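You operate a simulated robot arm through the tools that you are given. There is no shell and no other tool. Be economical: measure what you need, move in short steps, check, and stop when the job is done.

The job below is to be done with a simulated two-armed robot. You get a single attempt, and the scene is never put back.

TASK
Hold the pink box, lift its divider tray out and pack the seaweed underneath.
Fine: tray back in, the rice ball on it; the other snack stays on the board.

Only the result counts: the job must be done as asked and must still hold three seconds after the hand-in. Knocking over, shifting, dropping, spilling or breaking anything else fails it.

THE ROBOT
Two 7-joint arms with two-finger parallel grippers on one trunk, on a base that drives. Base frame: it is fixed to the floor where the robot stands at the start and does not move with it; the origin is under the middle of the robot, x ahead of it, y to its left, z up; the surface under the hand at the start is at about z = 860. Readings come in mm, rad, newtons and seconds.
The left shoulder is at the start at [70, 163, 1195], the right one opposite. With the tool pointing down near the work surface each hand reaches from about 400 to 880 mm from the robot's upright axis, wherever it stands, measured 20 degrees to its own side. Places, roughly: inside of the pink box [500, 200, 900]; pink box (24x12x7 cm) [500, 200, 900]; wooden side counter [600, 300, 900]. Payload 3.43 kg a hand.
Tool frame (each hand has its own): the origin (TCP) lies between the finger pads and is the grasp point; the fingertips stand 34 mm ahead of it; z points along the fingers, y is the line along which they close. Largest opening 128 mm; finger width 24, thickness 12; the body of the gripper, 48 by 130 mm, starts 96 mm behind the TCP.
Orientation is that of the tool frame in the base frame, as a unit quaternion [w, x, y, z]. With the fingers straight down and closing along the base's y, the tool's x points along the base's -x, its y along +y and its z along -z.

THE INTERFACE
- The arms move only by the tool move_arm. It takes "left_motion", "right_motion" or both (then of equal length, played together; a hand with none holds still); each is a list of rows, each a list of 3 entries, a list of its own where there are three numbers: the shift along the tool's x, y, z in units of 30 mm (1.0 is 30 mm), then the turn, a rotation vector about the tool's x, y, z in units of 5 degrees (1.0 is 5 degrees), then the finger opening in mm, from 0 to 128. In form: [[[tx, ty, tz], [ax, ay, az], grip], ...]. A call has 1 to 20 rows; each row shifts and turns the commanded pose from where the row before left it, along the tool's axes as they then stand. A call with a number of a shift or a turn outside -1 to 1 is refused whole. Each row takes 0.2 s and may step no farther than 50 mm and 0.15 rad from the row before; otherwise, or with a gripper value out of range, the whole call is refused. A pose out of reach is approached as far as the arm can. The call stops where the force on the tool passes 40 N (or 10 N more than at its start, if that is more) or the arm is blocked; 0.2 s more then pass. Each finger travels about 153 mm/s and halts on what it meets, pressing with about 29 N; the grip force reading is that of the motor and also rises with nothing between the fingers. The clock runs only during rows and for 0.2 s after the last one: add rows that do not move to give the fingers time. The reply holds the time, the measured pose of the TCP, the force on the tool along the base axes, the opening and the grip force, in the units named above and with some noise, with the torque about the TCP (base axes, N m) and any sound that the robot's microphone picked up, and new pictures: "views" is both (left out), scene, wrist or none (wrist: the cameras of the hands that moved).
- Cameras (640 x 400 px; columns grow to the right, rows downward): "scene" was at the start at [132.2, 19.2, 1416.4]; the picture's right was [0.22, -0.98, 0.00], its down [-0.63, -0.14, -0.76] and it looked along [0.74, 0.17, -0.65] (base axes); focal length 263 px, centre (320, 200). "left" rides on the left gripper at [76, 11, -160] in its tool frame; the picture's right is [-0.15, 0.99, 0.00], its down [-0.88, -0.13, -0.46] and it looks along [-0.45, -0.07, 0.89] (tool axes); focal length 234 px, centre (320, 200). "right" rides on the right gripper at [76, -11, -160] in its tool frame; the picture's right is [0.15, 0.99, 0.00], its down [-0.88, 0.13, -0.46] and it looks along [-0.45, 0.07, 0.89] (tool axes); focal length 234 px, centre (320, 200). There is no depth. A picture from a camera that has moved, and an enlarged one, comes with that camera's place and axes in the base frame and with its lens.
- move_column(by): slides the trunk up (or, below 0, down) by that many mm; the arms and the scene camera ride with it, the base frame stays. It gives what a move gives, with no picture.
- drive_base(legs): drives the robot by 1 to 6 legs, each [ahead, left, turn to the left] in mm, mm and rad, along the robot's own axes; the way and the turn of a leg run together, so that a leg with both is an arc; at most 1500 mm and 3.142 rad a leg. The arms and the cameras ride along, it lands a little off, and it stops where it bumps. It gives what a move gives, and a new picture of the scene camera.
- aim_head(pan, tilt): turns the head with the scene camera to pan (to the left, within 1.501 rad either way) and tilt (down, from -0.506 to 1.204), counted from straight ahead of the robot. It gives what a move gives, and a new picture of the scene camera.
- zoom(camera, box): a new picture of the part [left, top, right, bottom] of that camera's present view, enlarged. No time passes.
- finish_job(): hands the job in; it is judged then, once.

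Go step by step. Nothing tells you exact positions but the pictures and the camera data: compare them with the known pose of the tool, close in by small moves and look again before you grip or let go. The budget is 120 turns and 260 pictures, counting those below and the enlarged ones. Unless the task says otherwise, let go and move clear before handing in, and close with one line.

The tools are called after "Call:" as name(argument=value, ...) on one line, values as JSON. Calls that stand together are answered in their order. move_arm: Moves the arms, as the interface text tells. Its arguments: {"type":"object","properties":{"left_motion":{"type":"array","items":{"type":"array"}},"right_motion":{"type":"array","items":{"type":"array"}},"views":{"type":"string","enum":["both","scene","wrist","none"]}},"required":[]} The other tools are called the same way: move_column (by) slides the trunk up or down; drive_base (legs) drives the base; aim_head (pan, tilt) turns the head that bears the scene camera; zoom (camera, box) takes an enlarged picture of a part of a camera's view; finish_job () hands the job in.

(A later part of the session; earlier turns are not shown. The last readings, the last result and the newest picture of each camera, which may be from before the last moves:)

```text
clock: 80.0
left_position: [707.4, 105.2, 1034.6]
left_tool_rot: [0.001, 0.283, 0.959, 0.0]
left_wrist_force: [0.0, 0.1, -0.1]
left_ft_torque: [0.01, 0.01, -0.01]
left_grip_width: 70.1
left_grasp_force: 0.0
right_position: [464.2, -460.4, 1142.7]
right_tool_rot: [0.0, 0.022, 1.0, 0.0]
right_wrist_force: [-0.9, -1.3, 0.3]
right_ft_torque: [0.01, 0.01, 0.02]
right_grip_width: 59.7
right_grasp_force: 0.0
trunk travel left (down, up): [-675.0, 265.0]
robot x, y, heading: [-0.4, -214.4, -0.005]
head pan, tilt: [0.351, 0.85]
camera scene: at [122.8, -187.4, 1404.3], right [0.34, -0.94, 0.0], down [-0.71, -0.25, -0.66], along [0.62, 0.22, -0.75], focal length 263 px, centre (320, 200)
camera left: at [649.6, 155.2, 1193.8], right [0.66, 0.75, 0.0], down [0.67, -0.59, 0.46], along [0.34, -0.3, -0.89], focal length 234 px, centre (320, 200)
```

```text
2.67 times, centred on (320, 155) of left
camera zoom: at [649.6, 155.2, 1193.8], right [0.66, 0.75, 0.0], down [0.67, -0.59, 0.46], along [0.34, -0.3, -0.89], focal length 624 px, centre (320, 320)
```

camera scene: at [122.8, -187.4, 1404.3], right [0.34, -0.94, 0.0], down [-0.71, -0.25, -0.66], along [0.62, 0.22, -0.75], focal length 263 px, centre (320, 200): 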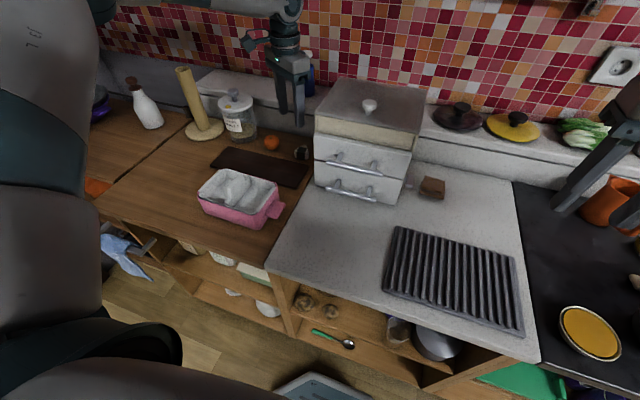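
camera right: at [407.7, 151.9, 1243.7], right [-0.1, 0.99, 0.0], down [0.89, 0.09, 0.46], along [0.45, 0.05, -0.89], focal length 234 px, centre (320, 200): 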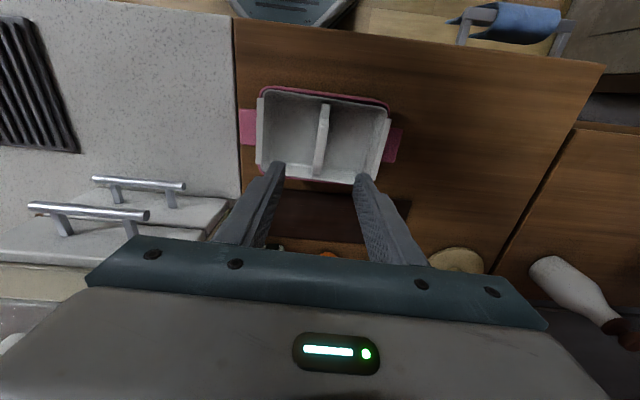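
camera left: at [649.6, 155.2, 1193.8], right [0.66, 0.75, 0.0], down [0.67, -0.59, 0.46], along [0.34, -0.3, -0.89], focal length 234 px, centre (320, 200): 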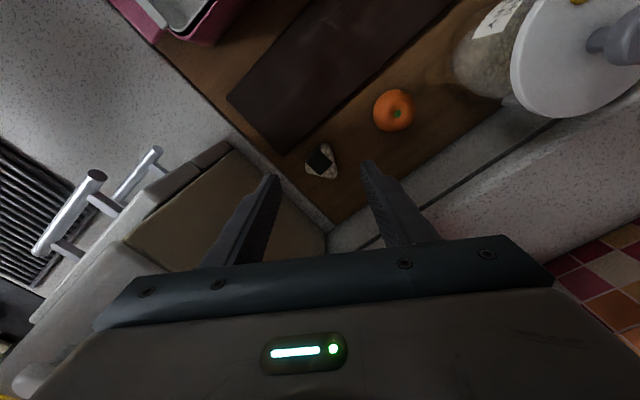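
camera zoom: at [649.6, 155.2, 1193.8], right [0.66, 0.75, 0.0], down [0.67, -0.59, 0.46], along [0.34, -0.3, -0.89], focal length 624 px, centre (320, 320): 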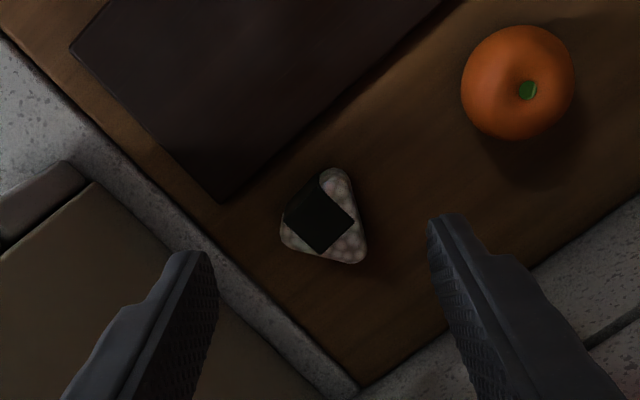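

Call:
move_arm(left_motion=[[[0, 0, 0], [0, 0, -0.6], 64], [[-0.92, -0.26, 0], [0, 0, 0], 64], [[0, 0, 0.9], [0, 0, 0], 64], [[0, 0, 0.9], [0, 0, 0], 64], [[0, 0, 0.7], [0, 0, 0], 64]])

Call:
zoom(camera="left", box=[220, 100, 420, 250])

Call:
zoom(camera="scene", box=[250, 100, 350, 190])

```text
clock: 81.2
left_position: [704.1, 96.2, 966.2]
left_tool_rot: [0.001, 0.257, 0.966, -0.001]
left_wrist_force: [-0.2, 0.3, -0.3]
left_ft_torque: [0.04, 0.0, 0.01]
left_grip_width: 64.0
left_grasp_force: 0.1
left hand out of reach, approached as far as the arm can: row 2, 3, 4, 5
right_position: [463.4, -459.4, 1142.7]
right_tool_rot: [0.0, 0.022, 1.0, 0.0]
right_wrist_force: [0.7, 0.3, 1.0]
right_ft_torque: [-0.02, -0.01, -0.02]
right_grip_width: 60.4
right_grasp_force: 0.1
trunk travel left (down, up): [-675.0, 265.0]
robot x, y, heading: [0.6, -212.8, -0.002]
head pan, tilt: [0.351, 0.85]
camera scene: at [123.1, -187.3, 1404.3], right [0.34, -0.94, 0.0], down [-0.71, -0.25, -0.66], along [0.62, 0.22, -0.75], focal length 263 px, centre (320, 200)
camera left: at [644.1, 143.5, 1125.1], right [0.62, 0.78, 0.0], down [0.7, -0.55, 0.46], along [0.36, -0.28, -0.89], focal length 234 px, centre (320, 200)
```

scene: 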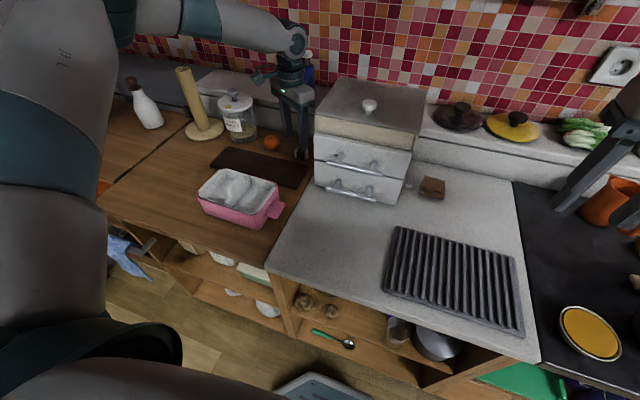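
left: 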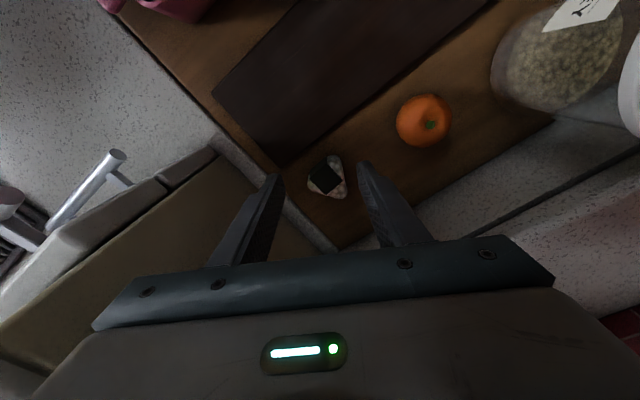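

```text
2.67 times, centred on (320, 175) of left
camera zoom: at [644.1, 143.5, 1125.1], right [0.62, 0.78, 0.0], down [0.7, -0.55, 0.46], along [0.36, -0.28, -0.89], focal length 624 px, centre (320, 267)
```

zoom: 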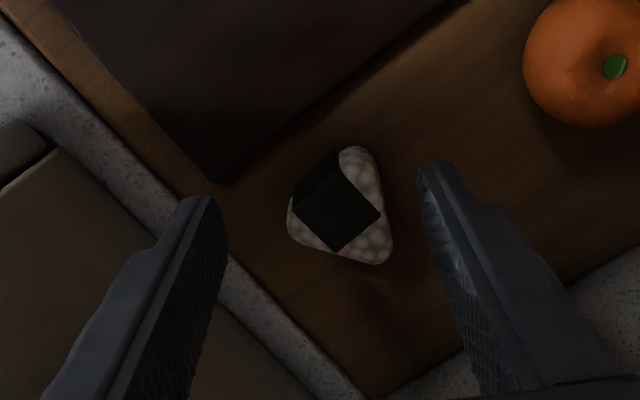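

```text
4.44 times, centred on (300, 145) of scene
camera zoom: at [123.1, -187.3, 1404.3], right [0.34, -0.94, 0.0], down [-0.71, -0.25, -0.66], along [0.62, 0.22, -0.75], focal length 1169 px, centre (409, 444)
```

zoom: 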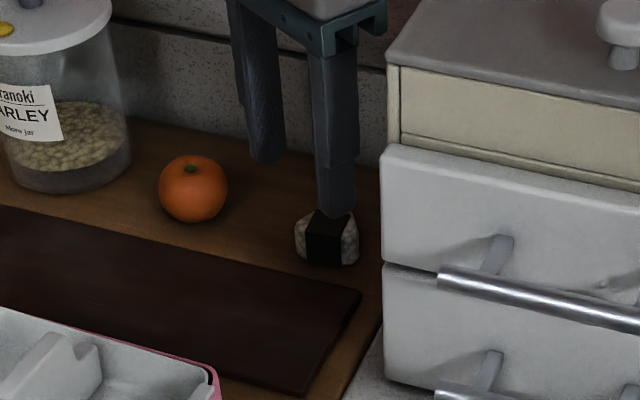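

Still short on reach by about 25 mm; I'll check the gap between base and counter before driving forward.

Call:
aim_head(pan=0.0, tilt=1.2)

```text
clock: 82.0
left_position: [703.9, 96.4, 967.3]
left_tool_rot: [0.001, 0.258, 0.966, -0.001]
left_wrist_force: [-0.4, 0.8, 0.5]
left_ft_torque: [-0.01, 0.04, -0.01]
left_grip_width: 63.7
left_grasp_force: 0.0
right_position: [464.3, -459.9, 1142.7]
right_tool_rot: [0.0, 0.022, 1.0, 0.0]
right_wrist_force: [0.0, 0.4, -0.2]
right_ft_torque: [0.04, -0.04, -0.01]
right_grip_width: 60.1
right_grasp_force: 0.1
trunk travel left (down, up): [-675.0, 265.0]
robot x, y, heading: [2.3, -214.5, -0.004]
head pan, tilt: [0.0, 1.201]
camera scene: at [105.2, -214.2, 1380.7], right [0.0, -1.0, 0.0], down [-0.93, 0.0, -0.36], along [0.36, 0.0, -0.93], focal length 263 px, centre (320, 200)
```

scene: 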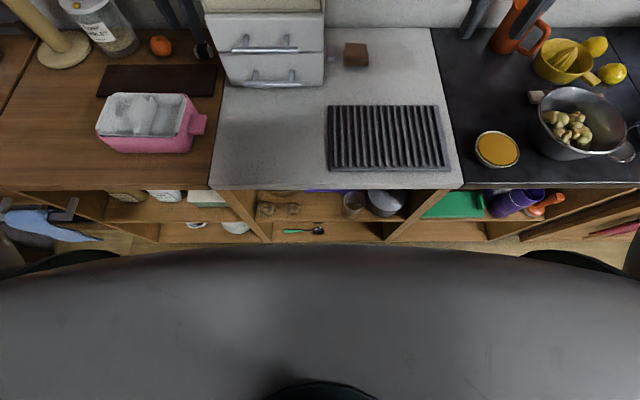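

Call:
move_arm(left_motion=[[[0, 0, -1], [0, 0, 0], 64], [[0, 0, -1], [0, 0, 0], 64], [[0, 0, -1], [0, 0, 0], 64]], views="none")

Call:
drive_base(legs=[[35, 45, 0]])

Call:
aim_head(pan=0.35, tilt=0.8)

```text
clock: 82.8
left_position: [701.5, 93.1, 1057.5]
left_tool_rot: [0.0, 0.258, 0.966, 0.0]
left_wrist_force: [-0.1, 0.2, 0.2]
left_ft_torque: [-0.04, 0.01, 0.02]
left_grip_width: 64.3
left_grasp_force: 0.2
right_position: [464.3, -461.4, 1143.4]
right_tool_rot: [0.0, 0.022, 1.0, 0.0]
right_wrist_force: [-0.2, -0.8, -0.5]
right_ft_torque: [-0.03, 0.0, -0.02]
right_grip_width: 59.9
right_grasp_force: 0.1
trunk travel left (down, up): [-675.0, 265.0]
robot x, y, heading: [-1.8, -216.9, -0.007]
head pan, tilt: [0.0, 1.201]
```

```text
clock: 83.8
left_position: [738.3, 136.9, 1058.0]
left_tool_rot: [0.0, 0.258, 0.966, 0.001]
left_wrist_force: [0.0, -0.2, 0.6]
left_ft_torque: [0.02, -0.03, 0.0]
left_grip_width: 64.0
left_grasp_force: 0.1
right_position: [497.5, -417.1, 1142.9]
right_tool_rot: [0.001, 0.022, 1.0, 0.001]
right_wrist_force: [-0.9, -0.5, 0.0]
right_ft_torque: [-0.02, 0.01, -0.01]
right_grip_width: 60.2
right_grasp_force: 0.1
trunk travel left (down, up): [-675.0, 265.0]
robot x, y, heading: [32.5, -167.5, -0.007]
head pan, tilt: [0.0, 1.201]
camera scene: at [138.4, -171.9, 1380.8], right [-0.01, -1.0, 0.0], down [-0.93, 0.01, -0.36], along [0.36, 0.0, -0.93], focal length 263 px, centre (320, 200)
```

scene: 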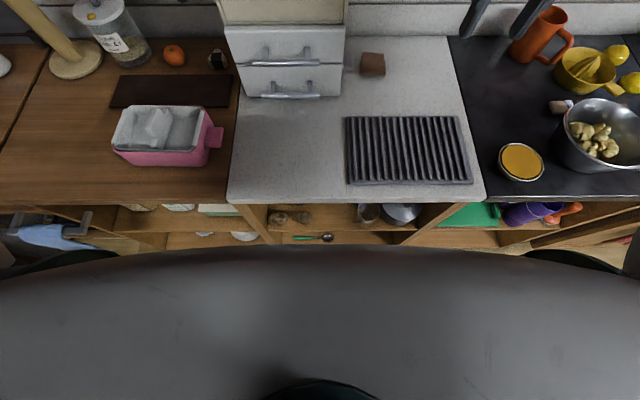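

```text
clock: 84.6
left_position: [737.0, 138.0, 1056.9]
left_tool_rot: [0.0, 0.259, 0.966, 0.0]
left_wrist_force: [-0.8, -0.2, -0.3]
left_ft_torque: [0.04, -0.03, 0.03]
left_grip_width: 64.1
left_grasp_force: 0.1
right_position: [499.0, -416.7, 1143.7]
right_tool_rot: [0.0, 0.022, 1.0, 0.0]
right_wrist_force: [0.4, -0.3, -0.3]
right_ft_torque: [0.01, -0.02, 0.01]
right_grip_width: 60.1
right_grasp_force: 0.0
trunk travel left (down, up): [-675.0, 265.0]
robot x, y, heading: [33.1, -169.6, -0.006]
head pan, tilt: [0.351, 0.799]
camera scene: at [159.6, -142.5, 1408.3], right [0.34, -0.94, 0.0], down [-0.68, -0.24, -0.7], along [0.66, 0.24, -0.72], focal length 263 px, centre (320, 200)
```

scene: 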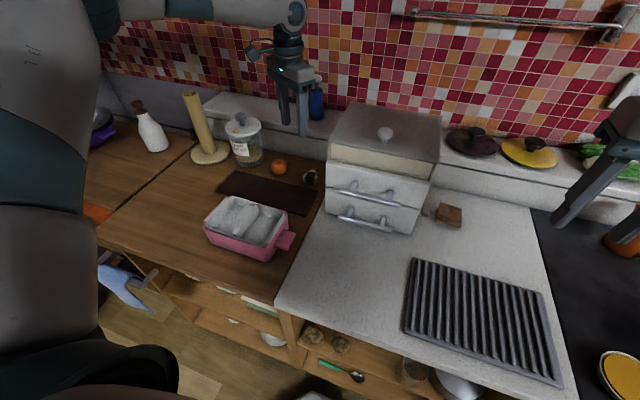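

Call:
move_arm(left_motion=[[[-0.3, -0.85, 0], [0, 0, 0], 64], [[-0.3, -0.85, 0], [0, 0, 0], 64], [[0, 0, 1], [0, 0, 0], 64], [[0, 0, 1], [0, 0, 0], 64], [[0, 0, 1], [0, 0, 0], 64]])

Call:
zoom(camera="left", box=[220, 100, 420, 250])

Call:
zoom(camera="scene", box=[250, 120, 350, 210])

```text
clock: 85.8
left_position: [714.0, 94.7, 973.1]
left_tool_rot: [0.001, 0.259, 0.966, 0.001]
left_wrist_force: [0.1, -0.2, -0.2]
left_ft_torque: [0.01, 0.0, 0.02]
left_grip_width: 64.1
left_grasp_force: 0.1
left hand out of reach, approached as far as the arm can: row 4, 5
right_position: [497.8, -416.6, 1143.5]
right_tool_rot: [0.0, 0.021, 1.0, 0.0]
right_wrist_force: [-0.5, -0.8, -0.5]
right_ft_torque: [0.02, 0.01, -0.01]
right_grip_width: 60.2
right_grasp_force: 0.0
trunk travel left (down, up): [-675.0, 265.0]
robot x, y, heading: [33.5, -169.5, -0.003]
head pan, tilt: [0.351, 0.799]
camera scene: at [159.9, -142.1, 1408.3], right [0.34, -0.94, 0.0], down [-0.68, -0.24, -0.7], along [0.66, 0.24, -0.72], focal length 263 px, centre (320, 200)
camera left: at [654.3, 141.7, 1132.3], right [0.62, 0.78, 0.0], down [0.7, -0.55, 0.46], along [0.36, -0.28, -0.89], focal length 234 px, centre (320, 200)
```

scene: 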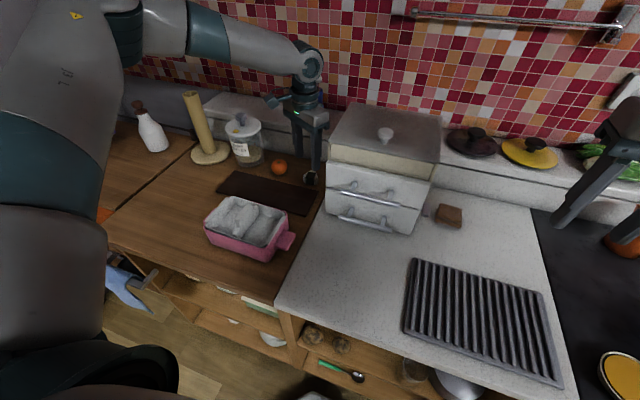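
left: 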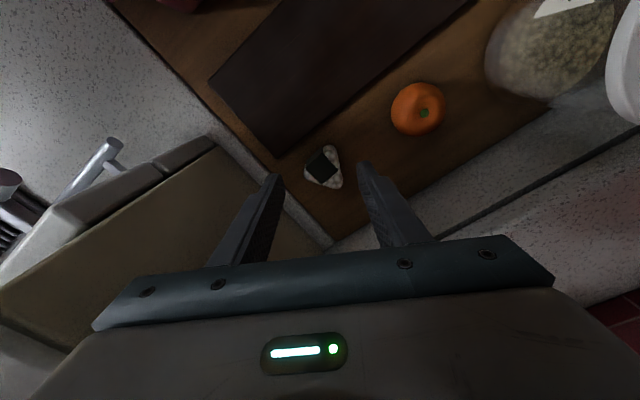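

```text
2.67 times, centred on (320, 175) of left
camera zoom: at [654.3, 141.7, 1132.3], right [0.62, 0.78, 0.0], down [0.7, -0.55, 0.46], along [0.36, -0.28, -0.89], focal length 624 px, centre (320, 267)
```

zoom: 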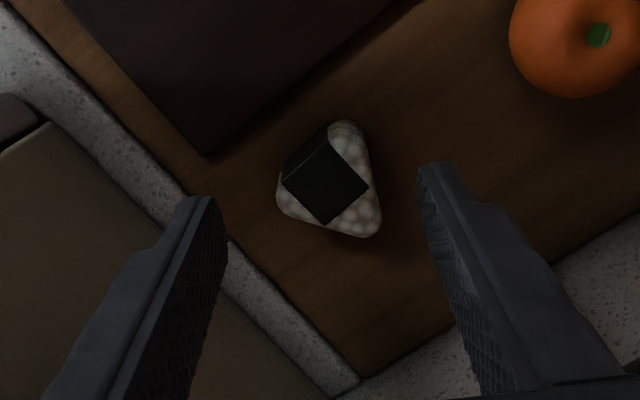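

```text
4.44 times, centred on (300, 165) of scene
camera zoom: at [159.9, -142.1, 1408.3], right [0.34, -0.94, 0.0], down [-0.68, -0.24, -0.7], along [0.66, 0.24, -0.72], focal length 1169 px, centre (409, 356)
```

zoom: 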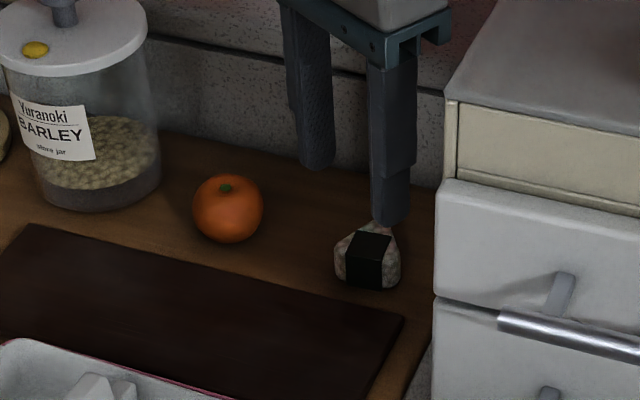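

Still limited lower down. I'll try the mirrored grip (hand yawed +30°, closing on the other edge and vertex), which also keeps further from the cabinet.

Call:
move_arm(left_motion=[[[0, 0, -1], [0, 0, 0], 64], [[0, 0, -1], [0, 0, 0], 64], [[0, 0, -0.5], [0, 0, 0], 64], [[0, 0, 0], [0, 0, -1], 64], [[0, 0, 0], [0, 0, -1], 64], [[0, 0, 0], [0, 0, -1], 64], [[0, 0, 0], [0, 0, -1], 64], [[0, 0, 0], [0, 0, -1], 64], [[0, 0, 0], [0, 0, -1], 64], [[0, 0, 0], [0, 0, -1], 64], [[0, 0, 0], [0, 0, -1], 64], [[0, 0, 0], [0, 0, -1], 64], [[0, 0, 0], [0, 0, -1], 64], [[0, 0, 0], [0, 0, -1], 64], [[0, 0, 0], [0, 0, -1], 64], [[-0.32, -0.18, 0], [0, 0, 0], 64], [[0, 0, 1], [0, 0, 0], 64], [[0, 0, 1], [0, 0, 0], 64], [[0, 0, 0.8], [0, 0, 0], 64]])

Call:
zoom(camera="left", box=[220, 100, 420, 250])

Call:
zoom(camera="scene", box=[250, 120, 350, 210])

```text
clock: 89.8
left_position: [717.1, 101.9, 967.2]
left_tool_rot: [0.0, -0.258, 0.966, -0.001]
left_wrist_force: [0.1, -0.2, -0.6]
left_ft_torque: [0.03, 0.0, 0.02]
left_grip_width: 64.0
left_grasp_force: 0.0
left hand out of reach, approached as far as the arm can: row 18, 19
right_position: [498.6, -415.6, 1143.5]
right_tool_rot: [0.0, 0.021, 1.0, 0.0]
right_wrist_force: [0.3, -0.5, -0.7]
right_ft_torque: [0.03, -0.02, -0.01]
right_grip_width: 60.2
right_grasp_force: 0.1
trunk travel left (down, up): [-675.0, 265.0]
robot x, y, heading: [37.4, -173.1, -0.004]
head pan, tilt: [0.351, 0.799]
camera scene: at [159.7, -142.2, 1408.4], right [0.34, -0.94, 0.0], down [-0.67, -0.24, -0.7], along [0.66, 0.24, -0.72], focal length 263 px, centre (320, 200)
camera left: at [645.5, 73.5, 1126.5], right [-0.37, 0.93, 0.0], down [0.83, 0.33, 0.46], along [0.43, 0.17, -0.89], focal length 234 px, centre (320, 200)
```

scene: 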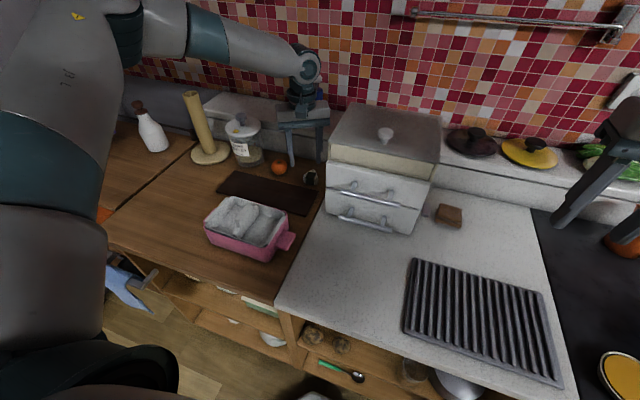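
left: 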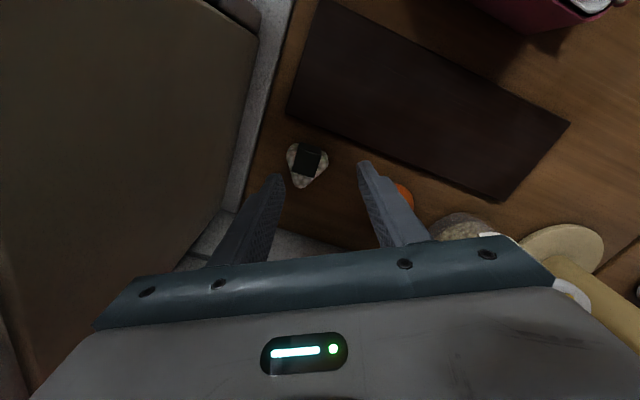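

```text
2.67 times, centred on (320, 175) of left
camera zoom: at [645.5, 73.5, 1126.5], right [-0.37, 0.93, 0.0], down [0.83, 0.33, 0.46], along [0.43, 0.17, -0.89], focal length 624 px, centre (320, 267)
```

zoom: 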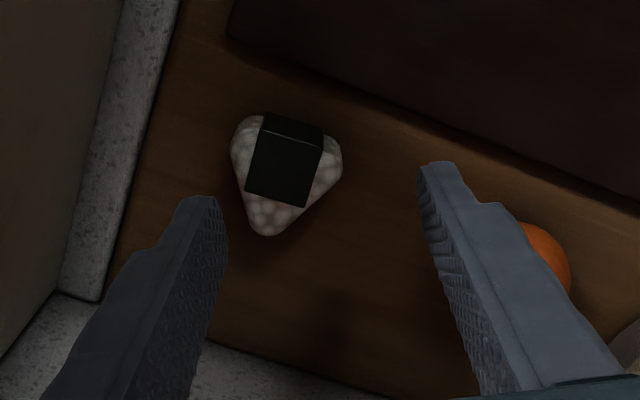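

```text
4.44 times, centred on (300, 165) of scene
camera zoom: at [159.7, -142.2, 1408.4], right [0.34, -0.94, 0.0], down [-0.67, -0.24, -0.7], along [0.66, 0.24, -0.72], focal length 1169 px, centre (409, 356)
```

zoom: 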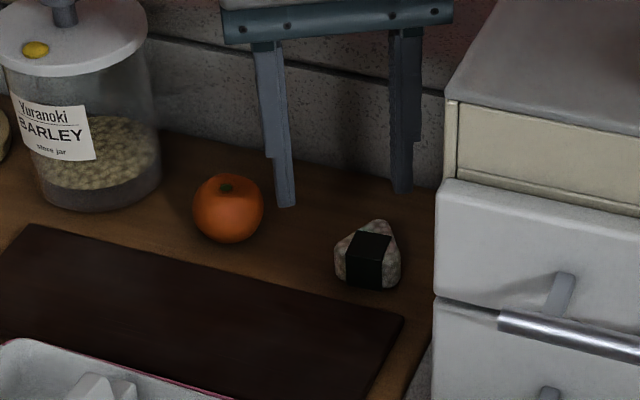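

Yaw isn't the limit; height is. I'll raise both hands and lower the trunk 100 mm, then try again.

Call:
move_arm(left_motion=[[[0, 0, -1], [0, 0, 0], 64], [[0, 0, -1], [0, 0, 0], 64], [[0, 0, -1], [0, 0, 0], 64], [[0, 0, -1], [0, 0, 0], 64]], right_motion=[[[0, 0, -1], [0, 0, 0], 60], [[0, 0, -1], [0, 0, 0], 60], [[0, 0, -1], [0, 0, 0], 60], [[0, 0, -1], [0, 0, 0], 60]], views="none")

Call:
move_column(by=-100)

Call:
move_arm(left_motion=[[[0, 0, 0], [0, 0, 0], 64]])

```text
clock: 90.8
left_position: [715.5, 99.5, 1088.2]
left_tool_rot: [0.001, -0.258, 0.966, -0.001]
left_wrist_force: [-0.1, 0.4, 0.2]
left_ft_torque: [-0.02, -0.03, -0.02]
left_grip_width: 64.1
left_grasp_force: 0.1
right_position: [497.4, -417.7, 1264.5]
right_tool_rot: [0.0, 0.021, 1.0, 0.0]
right_wrist_force: [-0.2, -0.8, -0.3]
right_ft_torque: [-0.01, -0.03, 0.02]
right_grip_width: 60.0
right_grasp_force: 0.1
trunk travel left (down, up): [-675.0, 265.0]
robot x, y, heading: [34.7, -170.6, -0.002]
head pan, tilt: [0.351, 0.799]
```

```text
clock: 92.2
left_position: [715.8, 100.6, 986.6]
left_tool_rot: [0.0, -0.258, 0.966, 0.0]
left_wrist_force: [-0.1, -0.8, 0.3]
left_ft_torque: [-0.01, -0.02, 0.05]
left_grip_width: 64.0
left_grasp_force: 0.0
right_position: [499.2, -417.6, 1163.6]
right_tool_rot: [0.0, 0.021, 1.0, 0.0]
right_wrist_force: [-0.2, -0.1, 0.0]
right_ft_torque: [0.01, -0.02, 0.0]
right_grip_width: 60.2
right_grasp_force: 0.1
trunk travel left (down, up): [-575.0, 365.0]
robot x, y, heading: [37.9, -168.2, -0.005]
head pan, tilt: [0.351, 0.799]
```

```text
clock: 92.6
left_position: [717.0, 99.9, 986.5]
left_tool_rot: [-0.001, -0.259, 0.966, 0.0]
left_wrist_force: [0.8, 0.2, -0.5]
left_ft_torque: [0.02, -0.02, 0.02]
left_grip_width: 63.7
left_grasp_force: 0.0
right_position: [499.5, -418.1, 1163.2]
right_tool_rot: [0.0, 0.021, 1.0, 0.001]
right_wrist_force: [-0.1, -0.1, -0.3]
right_ft_torque: [0.02, 0.0, -0.03]
right_grip_width: 59.7
right_grasp_force: 0.0
trunk travel left (down, up): [-575.0, 365.0]
robot x, y, heading: [32.4, -170.9, -0.003]
head pan, tilt: [0.351, 0.799]
camera scene: at [159.9, -142.3, 1308.3], right [0.34, -0.94, 0.0], down [-0.68, -0.24, -0.7], along [0.66, 0.24, -0.72], focal length 263 px, centre (320, 200)
camera left: at [645.5, 72.2, 1146.0], right [-0.37, 0.93, 0.0], down [0.83, 0.33, 0.46], along [0.42, 0.17, -0.89], focal length 234 px, centre (320, 200)
```

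scene: 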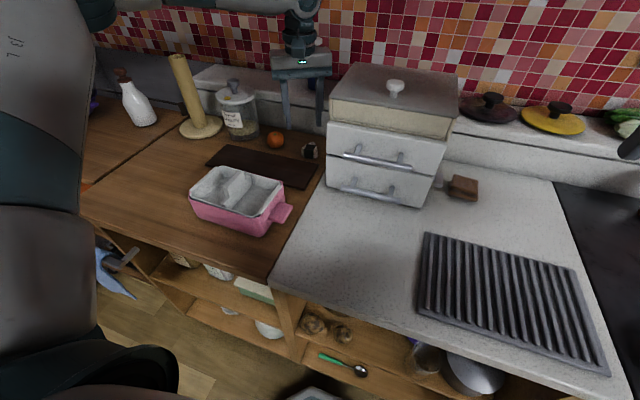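
left: 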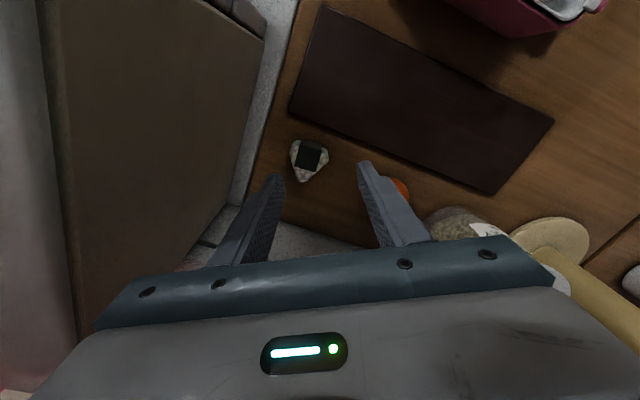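

Call:
move_arm(left_motion=[[[-0.2, -0.31, 0], [0, 0, -0.8], 64], [[0, 0, 0.7], [0, 0, 0], 64], [[0, 0, 0.6], [0, 0, 0], 64]])

Call:
zoom(camera="left", box=[220, 100, 420, 250])

Call:
zoom(camera="scene", box=[250, 90, 350, 180])

```text
clock: 93.4
left_position: [727.2, 94.8, 947.3]
left_tool_rot: [0.0, -0.292, 0.956, 0.0]
left_wrist_force: [0.4, 0.5, 0.1]
left_ft_torque: [0.01, 0.03, 0.02]
left_grip_width: 63.8
left_grasp_force: 0.2
right_position: [499.5, -416.6, 1163.4]
right_tool_rot: [0.0, 0.023, 1.0, 0.0]
right_wrist_force: [-0.3, -0.1, 0.1]
right_ft_torque: [0.0, 0.0, 0.0]
right_grip_width: 60.0
right_grasp_force: 0.0
trunk travel left (down, up): [-575.0, 365.0]
robot x, y, heading: [34.9, -172.1, 0.0]
head pan, tilt: [0.351, 0.799]
camera scene: at [160.2, -142.3, 1308.3], right [0.34, -0.94, 0.0], down [-0.68, -0.24, -0.7], along [0.66, 0.24, -0.72], focal length 263 px, centre (320, 200)
camera left: at [658.4, 61.8, 1106.8], right [-0.43, 0.9, 0.0], down [0.8, 0.38, 0.46], along [0.41, 0.2, -0.89], focal length 234 px, centre (320, 200)
```

scene: 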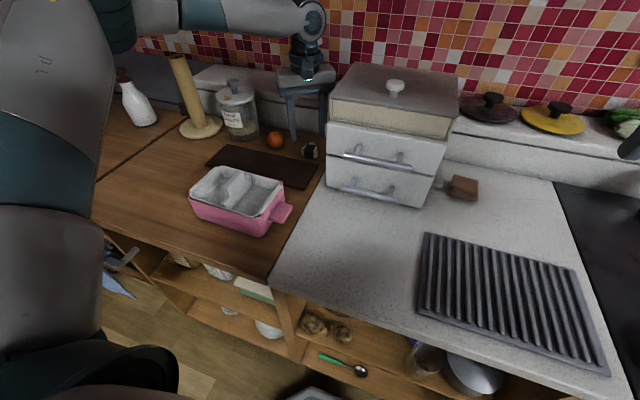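
left: 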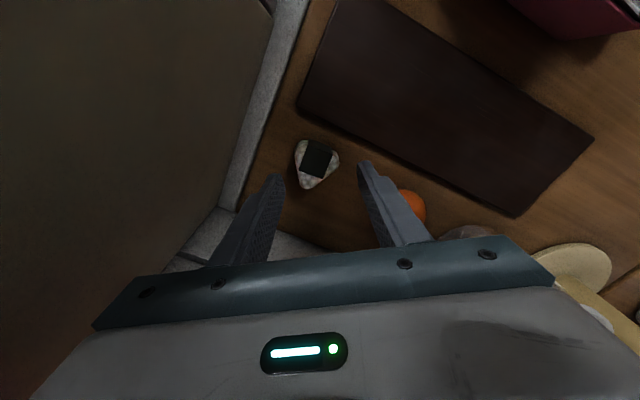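

```text
2.67 times, centred on (320, 175) of left
camera zoom: at [658.4, 61.8, 1106.8], right [-0.43, 0.9, 0.0], down [0.8, 0.38, 0.46], along [0.41, 0.2, -0.89], focal length 624 px, centre (320, 267)
```

zoom: 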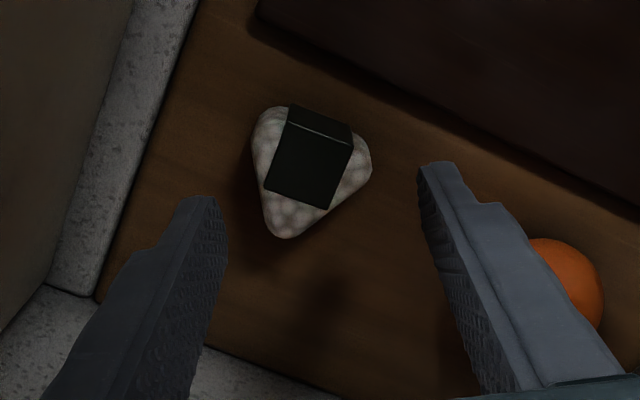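

```text
4.44 times, centred on (300, 135) of scene
camera zoom: at [160.2, -142.3, 1308.3], right [0.34, -0.94, 0.0], down [-0.68, -0.24, -0.7], along [0.66, 0.24, -0.72], focal length 1169 px, centre (409, 489)
```

zoom: 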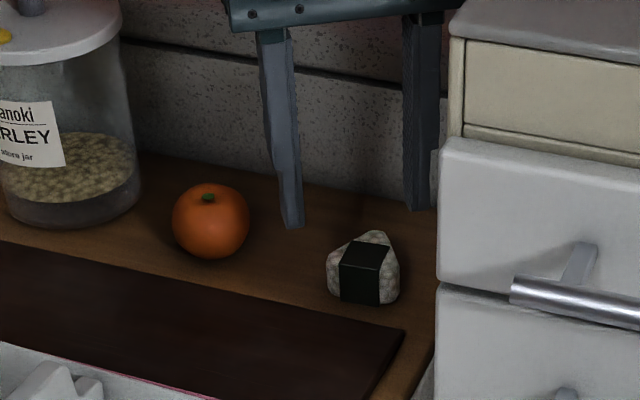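

Reach is fine now. Descend around the rice ball.

Call:
move_arm(left_motion=[[[0.09, 0.04, 0.4], [0, 0, 0], 58], [[0, 0, 0.4], [0, 0, 0], 58], [[0, 0, 0.4], [0, 0, 0], 58], [[0, 0, 0.25], [0, 0, 0], 58]])

Call:
zoom(camera="left", box=[220, 100, 420, 250])

Call:
zoom(camera="scene", box=[250, 90, 350, 180])

```text
clock: 94.4
left_position: [722.8, 94.4, 904.5]
left_tool_rot: [0.0, -0.292, 0.956, 0.0]
left_wrist_force: [0.6, 0.9, 0.6]
left_ft_torque: [0.02, -0.01, -0.01]
left_grip_width: 57.6
left_grasp_force: 0.0
right_position: [499.4, -417.2, 1162.9]
right_tool_rot: [0.0, 0.022, 1.0, 0.0]
right_wrist_force: [-0.5, 0.3, 0.4]
right_ft_torque: [0.0, 0.02, 0.01]
right_grip_width: 60.1
right_grasp_force: 0.2
trunk travel left (down, up): [-575.0, 365.0]
robot x, y, heading: [35.3, -167.8, -0.006]
head pan, tilt: [0.351, 0.799]
camera scene: at [159.9, -142.3, 1308.3], right [0.34, -0.94, 0.0], down [-0.68, -0.24, -0.7], along [0.66, 0.24, -0.72], focal length 263 px, centre (320, 200)
camera left: at [654.2, 61.6, 1063.8], right [-0.43, 0.9, 0.0], down [0.8, 0.38, 0.46], along [0.41, 0.2, -0.89], focal length 234 px, centre (320, 200)
```

scene: 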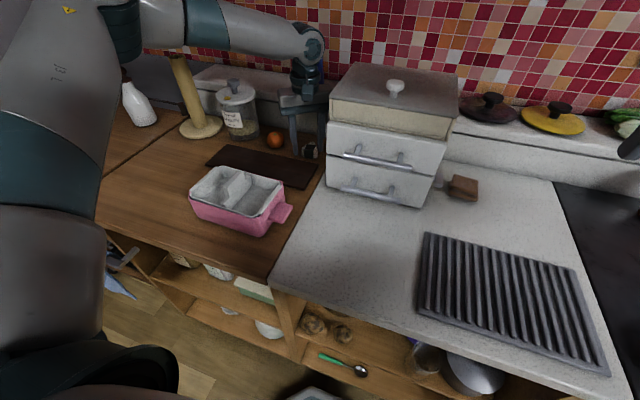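
left: 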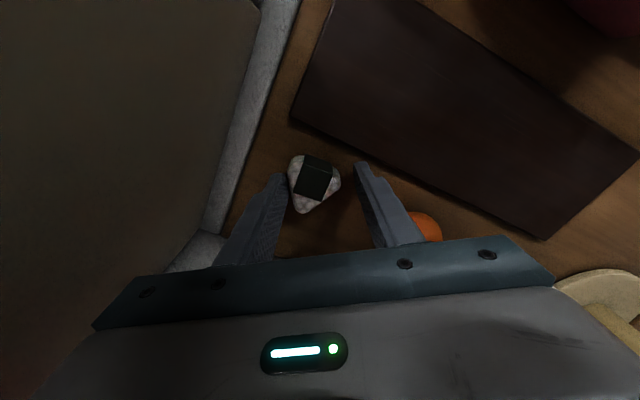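

```text
2.67 times, centred on (320, 175) of left
camera zoom: at [654.2, 61.6, 1063.8], right [-0.43, 0.9, 0.0], down [0.8, 0.38, 0.46], along [0.41, 0.2, -0.89], focal length 624 px, centre (320, 267)
```

zoom: 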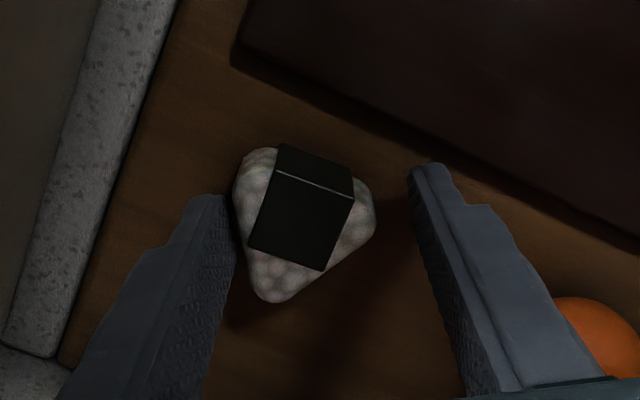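

```text
4.44 times, centred on (300, 135) of scene
camera zoom: at [159.9, -142.3, 1308.3], right [0.34, -0.94, 0.0], down [-0.68, -0.24, -0.7], along [0.66, 0.24, -0.72], focal length 1169 px, centre (409, 489)
```

zoom: 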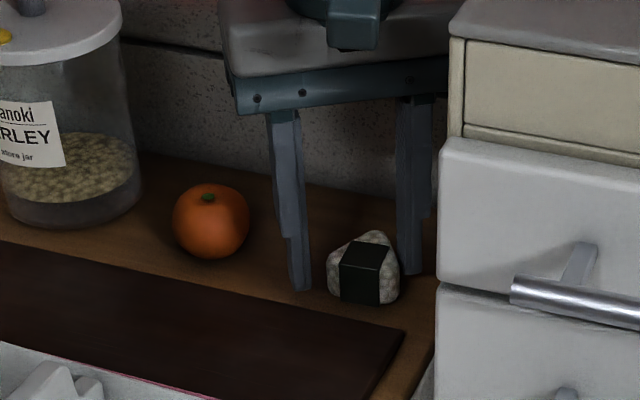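

Call:
move_arm(left_motion=[[[-0.12, -0.15, 0], [0, 0, 0], 58], [[0, 0, 0.1], [0, 0, 0], 58]], views="none")

Call:
zoom(camera="left", box=[220, 100, 420, 250])

```text
clock: 95.0
left_position: [727.4, 95.6, 900.9]
left_tool_rot: [0.001, -0.293, 0.956, -0.001]
left_wrist_force: [1.0, -0.6, 1.2]
left_ft_torque: [-0.01, -0.01, -0.03]
left_grip_width: 57.9
left_grasp_force: 0.1
left hand out of reach, approached as far as the arm can: row 2
right_position: [500.1, -417.5, 1162.7]
right_tool_rot: [0.001, 0.022, 1.0, 0.0]
right_wrist_force: [-0.4, 0.3, 0.1]
right_ft_torque: [0.0, 0.02, 0.01]
right_grip_width: 60.2
right_grasp_force: 0.1
trunk travel left (down, up): [-575.0, 365.0]
robot x, y, heading: [36.0, -171.7, -0.006]
head pan, tilt: [0.351, 0.799]
```

```text
2.67 times, centred on (320, 175) of left
camera zoom: at [656.8, 62.0, 1061.3], right [-0.43, 0.9, 0.0], down [0.8, 0.38, 0.46], along [0.41, 0.2, -0.89], focal length 624 px, centre (320, 267)
```

zoom: 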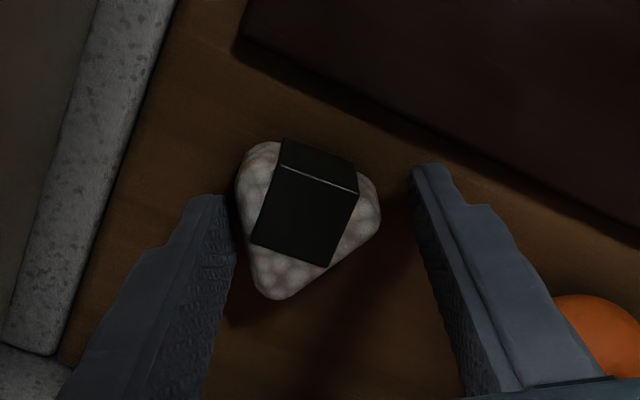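

The ball sits between the fingers with the edge and vertex facing them. Close gently.

Call:
move_arm(left_motion=[[[0, 0, 0], [0, 0, 0], 48], [[0, 0, 0], [0, 0, 0], 40], [[0, 0, 0], [0, 0, 0], 30], [[0, 0, 0], [0, 0, 0], 30], [[0, 0, 0], [0, 0, 0], 30]], views="none")

Call:
zoom(camera="left", box=[220, 100, 420, 250])

Call:
zoom(camera="scene", box=[250, 90, 350, 180])

```text
clock: 96.2
left_position: [725.0, 95.0, 902.8]
left_tool_rot: [0.002, -0.292, 0.956, -0.001]
left_wrist_force: [-0.2, -0.2, 0.0]
left_ft_torque: [-0.04, 0.01, 0.02]
left_grip_width: 42.8
left_grasp_force: 28.9
right_position: [498.5, -418.1, 1163.5]
right_tool_rot: [0.001, 0.022, 1.0, 0.001]
right_wrist_force: [-0.6, 0.4, 0.3]
right_ft_torque: [0.01, 0.0, 0.01]
right_grip_width: 60.1
right_grasp_force: 0.0
trunk travel left (down, up): [-575.0, 365.0]
robot x, y, heading: [33.3, -168.0, -0.008]
head pan, tilt: [0.351, 0.799]
```

```text
2.67 times, centred on (320, 175) of left
camera zoom: at [656.8, 61.9, 1061.3], right [-0.43, 0.9, 0.0], down [0.8, 0.38, 0.46], along [0.41, 0.2, -0.89], focal length 624 px, centre (320, 267)
```

zoom: 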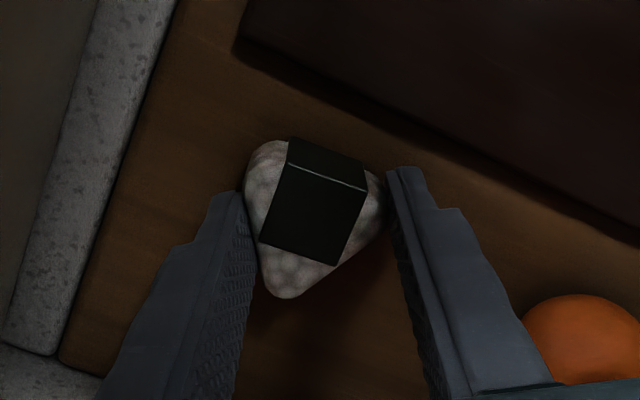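

```text
4.44 times, centred on (300, 135) of scene
camera zoom: at [159.7, -142.3, 1308.3], right [0.34, -0.94, 0.0], down [-0.67, -0.24, -0.7], along [0.66, 0.24, -0.72], focal length 1169 px, centre (409, 489)
```

zoom: 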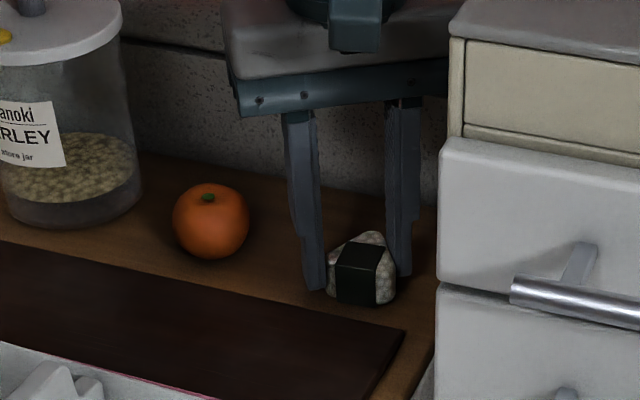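

Call:
move_arm(left_motion=[[[0, 0, -0.2], [0, 0, 0], 30], [[0, 0, -0.4], [0, 0, 0], 30], [[0, 0, -0.5], [0, 0, 0], 30], [[0, 0, -0.5], [0, 0, 0], 30]], views="none")

Call:
zoom(camera="left", box=[220, 100, 420, 250])

Call:
zoom(camera="scene", box=[250, 90, 350, 180])

```text
clock: 97.2
left_position: [726.6, 94.1, 950.5]
left_tool_rot: [0.0, -0.292, 0.956, 0.001]
left_wrist_force: [0.5, 0.2, -1.0]
left_ft_torque: [-0.03, 0.01, -0.02]
left_grip_width: 42.4
left_grasp_force: 29.2
right_position: [499.1, -419.2, 1162.9]
right_tool_rot: [0.0, 0.023, 1.0, 0.0]
right_wrist_force: [0.7, 0.8, -0.2]
right_ft_torque: [-0.04, -0.02, 0.05]
right_grip_width: 60.0
right_grasp_force: 0.1
trunk travel left (down, up): [-575.0, 365.0]
robot x, y, heading: [34.4, -171.0, -0.003]
head pan, tilt: [0.351, 0.799]
```

```text
2.67 times, centred on (320, 175) of left
camera zoom: at [657.3, 61.6, 1109.6], right [-0.43, 0.9, 0.0], down [0.8, 0.38, 0.46], along [0.41, 0.2, -0.89], focal length 624 px, centre (320, 267)
```

zoom: 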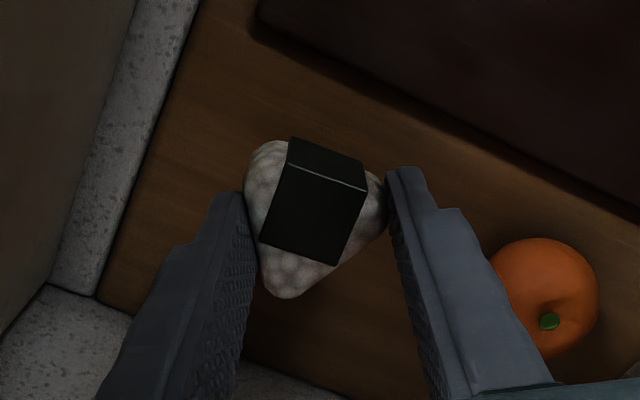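

```text
4.44 times, centred on (300, 135) of scene
camera zoom: at [159.6, -142.4, 1308.3], right [0.34, -0.94, 0.0], down [-0.67, -0.24, -0.7], along [0.66, 0.24, -0.72], focal length 1169 px, centre (409, 489)
```

zoom: 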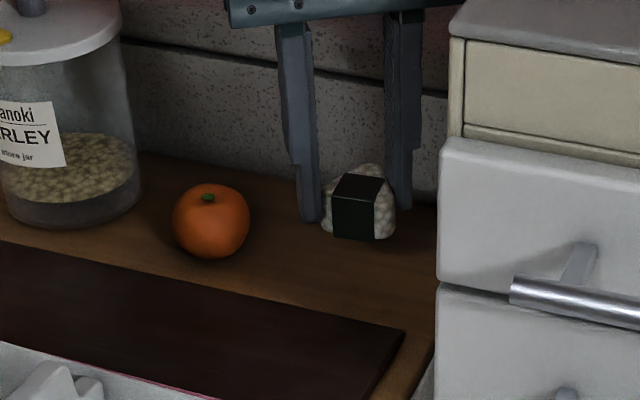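

The rice ball is held firmly. Raise it, carry it over the left compartment and turn the hand so the fingers fit.

Call:
move_arm(left_motion=[[[0, 0, -0.7], [0, 0, 0], 30], [[0, 0, -1], [0, 0, 0], 30], [[0, 0, -1], [0, 0, 0], 30], [[0, 0, -0.8], [0, 0, 0], 30], [[0.35, 0.55, 0], [0, 0, 0], 30], [[0.533, 0.838, 0], [0, 0, 0], 30], [[0.533, 0.838, 0], [0, 0, 0], 30], [[0.533, 0.838, 0], [0, 0, 0], 30], [[0.533, 0.838, 0], [0, 0, 0], 30], [[0.533, 0.838, 0], [0, 0, 0], 30], [[0.533, 0.838, 0], [0, 0, 0], 30], [[0.533, 0.838, 0], [0, 0, 0], 30], [[0.533, 0.838, 0], [0, 0, 0], 30], [[0.18, 0.28, 0], [0, 0, -1], 30], [[0, 0, 0], [0, 0, -1], 30], [[0, 0, 0], [0, 0, -1], 30], [[0, 0, 0], [0, 0, -1], 30], [[0, 0, 0], [0, 0, -1], 30], [[0, 0, 0], [0, 0, -1], 30]])

Call:
zoom(camera="left", box=[220, 80, 420, 230])

Call:
zoom(camera="scene", box=[170, 100, 310, 240])

```text
clock: 101.2
left_position: [482.0, 201.3, 1056.1]
left_tool_rot: [0.0, -0.53, 0.848, -0.001]
left_wrist_force: [-0.2, 0.6, -0.7]
left_ft_torque: [0.02, 0.01, -0.03]
left_grip_width: 42.7
left_grasp_force: 29.1
right_position: [499.7, -418.1, 1163.9]
right_tool_rot: [0.0, 0.023, 1.0, 0.0]
right_wrist_force: [0.3, 0.3, -0.5]
right_ft_torque: [0.01, -0.02, 0.01]
right_grip_width: 60.0
right_grasp_force: 0.1
trunk travel left (down, up): [-575.0, 365.0]
robot x, y, heading: [35.8, -169.5, -0.0]
head pan, tilt: [0.351, 0.799]
camera scene: at [159.7, -142.4, 1308.3], right [0.34, -0.94, 0.0], down [-0.67, -0.24, -0.7], along [0.66, 0.24, -0.72], focal length 263 px, centre (320, 200)
camera left: at [437.6, 137.9, 1214.6], right [-0.83, 0.56, 0.0], down [0.5, 0.74, 0.46], along [0.26, 0.38, -0.89], focal length 234 px, centre (320, 200)
```

scene: 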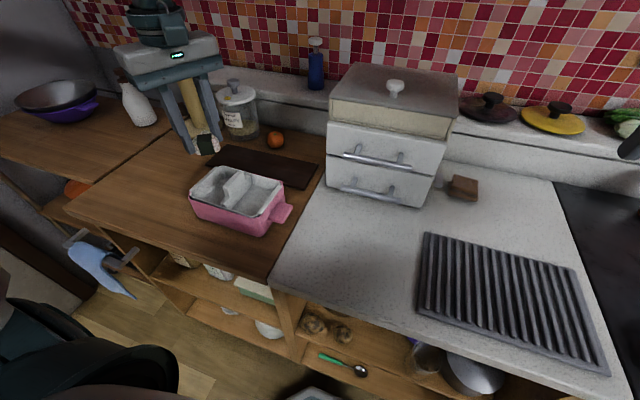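
left: 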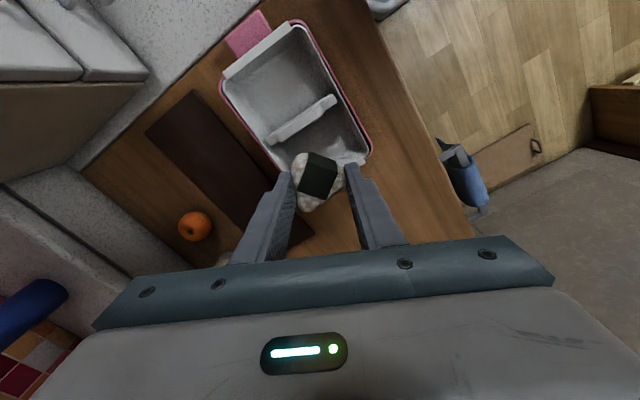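

```text
2.67 times, centred on (320, 155) of left
camera zoom: at [437.6, 137.9, 1214.6], right [-0.83, 0.56, 0.0], down [0.5, 0.74, 0.46], along [0.26, 0.38, -0.89], focal length 624 px, centre (320, 320)
```

zoom: 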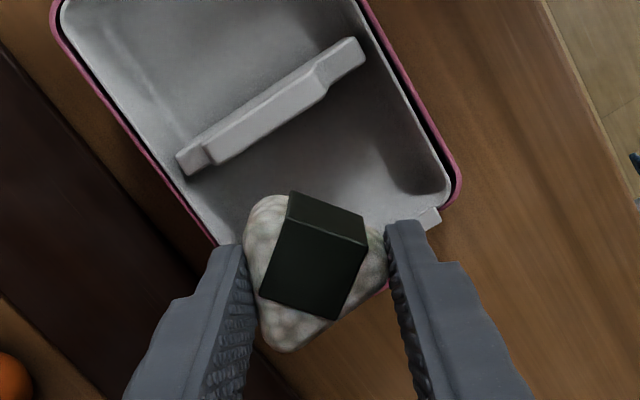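

```text
2.86 times, centred on (240, 170) of scene
camera zoom: at [159.7, -142.4, 1308.3], right [0.34, -0.94, 0.0], down [-0.67, -0.24, -0.7], along [0.66, 0.24, -0.72], focal length 751 px, centre (549, 286)
```

zoom: 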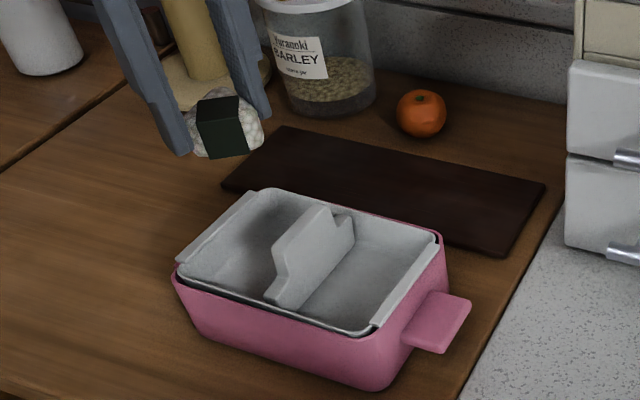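

Call:
move_arm(left_motion=[[[0.19, 0.02, 0.8], [0, 0, 0], 30], [[0, 0, 0.9], [0, 0, 0], 30], [[0, 0, 0.8], [0, 0, 0], 30], [[0, 0, 0.4], [0, 0, 0], 30], [[0, 0, 0], [0, 0, 0], 30]], views="none")

Call:
zoom(camera="left", box=[200, 60, 440, 240])

Call:
zoom(camera="scene", box=[170, 120, 310, 250])

```text
clock: 102.4
left_position: [476.4, 196.6, 967.5]
left_tool_rot: [0.0, -0.53, 0.848, 0.0]
left_wrist_force: [0.1, -0.5, -0.6]
left_ft_torque: [0.0, 0.0, -0.03]
left_grip_width: 42.9
left_grasp_force: 28.8
right_position: [499.5, -416.8, 1161.1]
right_tool_rot: [0.0, 0.022, 1.0, 0.0]
right_wrist_force: [-0.3, 0.3, -0.6]
right_ft_torque: [0.0, 0.01, -0.01]
right_grip_width: 60.0
right_grasp_force: 0.1
trunk travel left (down, up): [-575.0, 365.0]
robot x, y, heading: [35.6, -168.2, -0.007]
head pan, tilt: [0.351, 0.799]
```

```text
2.22 times, centred on (320, 150) of left
camera zoom: at [434.4, 133.2, 1127.0], right [-0.82, 0.57, 0.0], down [0.5, 0.73, 0.46], along [0.26, 0.38, -0.89], focal length 520 px, centre (320, 311)
```

zoom: 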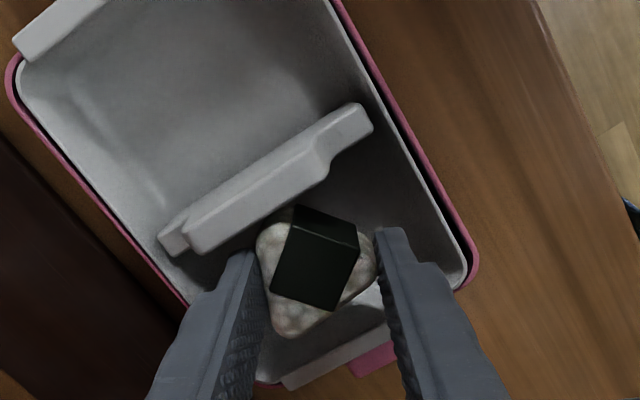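

```text
3.08 times, centred on (240, 185) of scene
camera zoom: at [159.5, -142.2, 1308.4], right [0.34, -0.94, 0.0], down [-0.67, -0.24, -0.7], along [0.66, 0.24, -0.72], focal length 809 px, centre (566, 246)
```

zoom: 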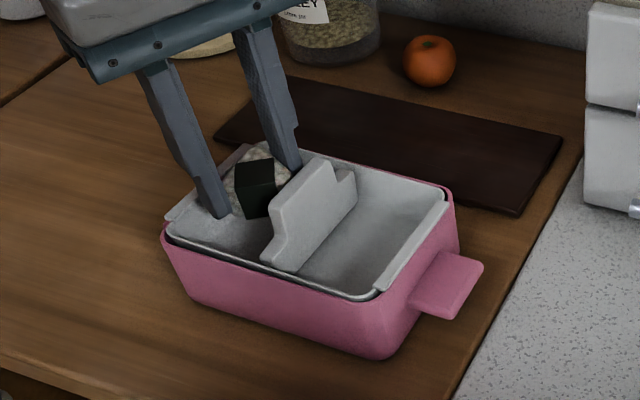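

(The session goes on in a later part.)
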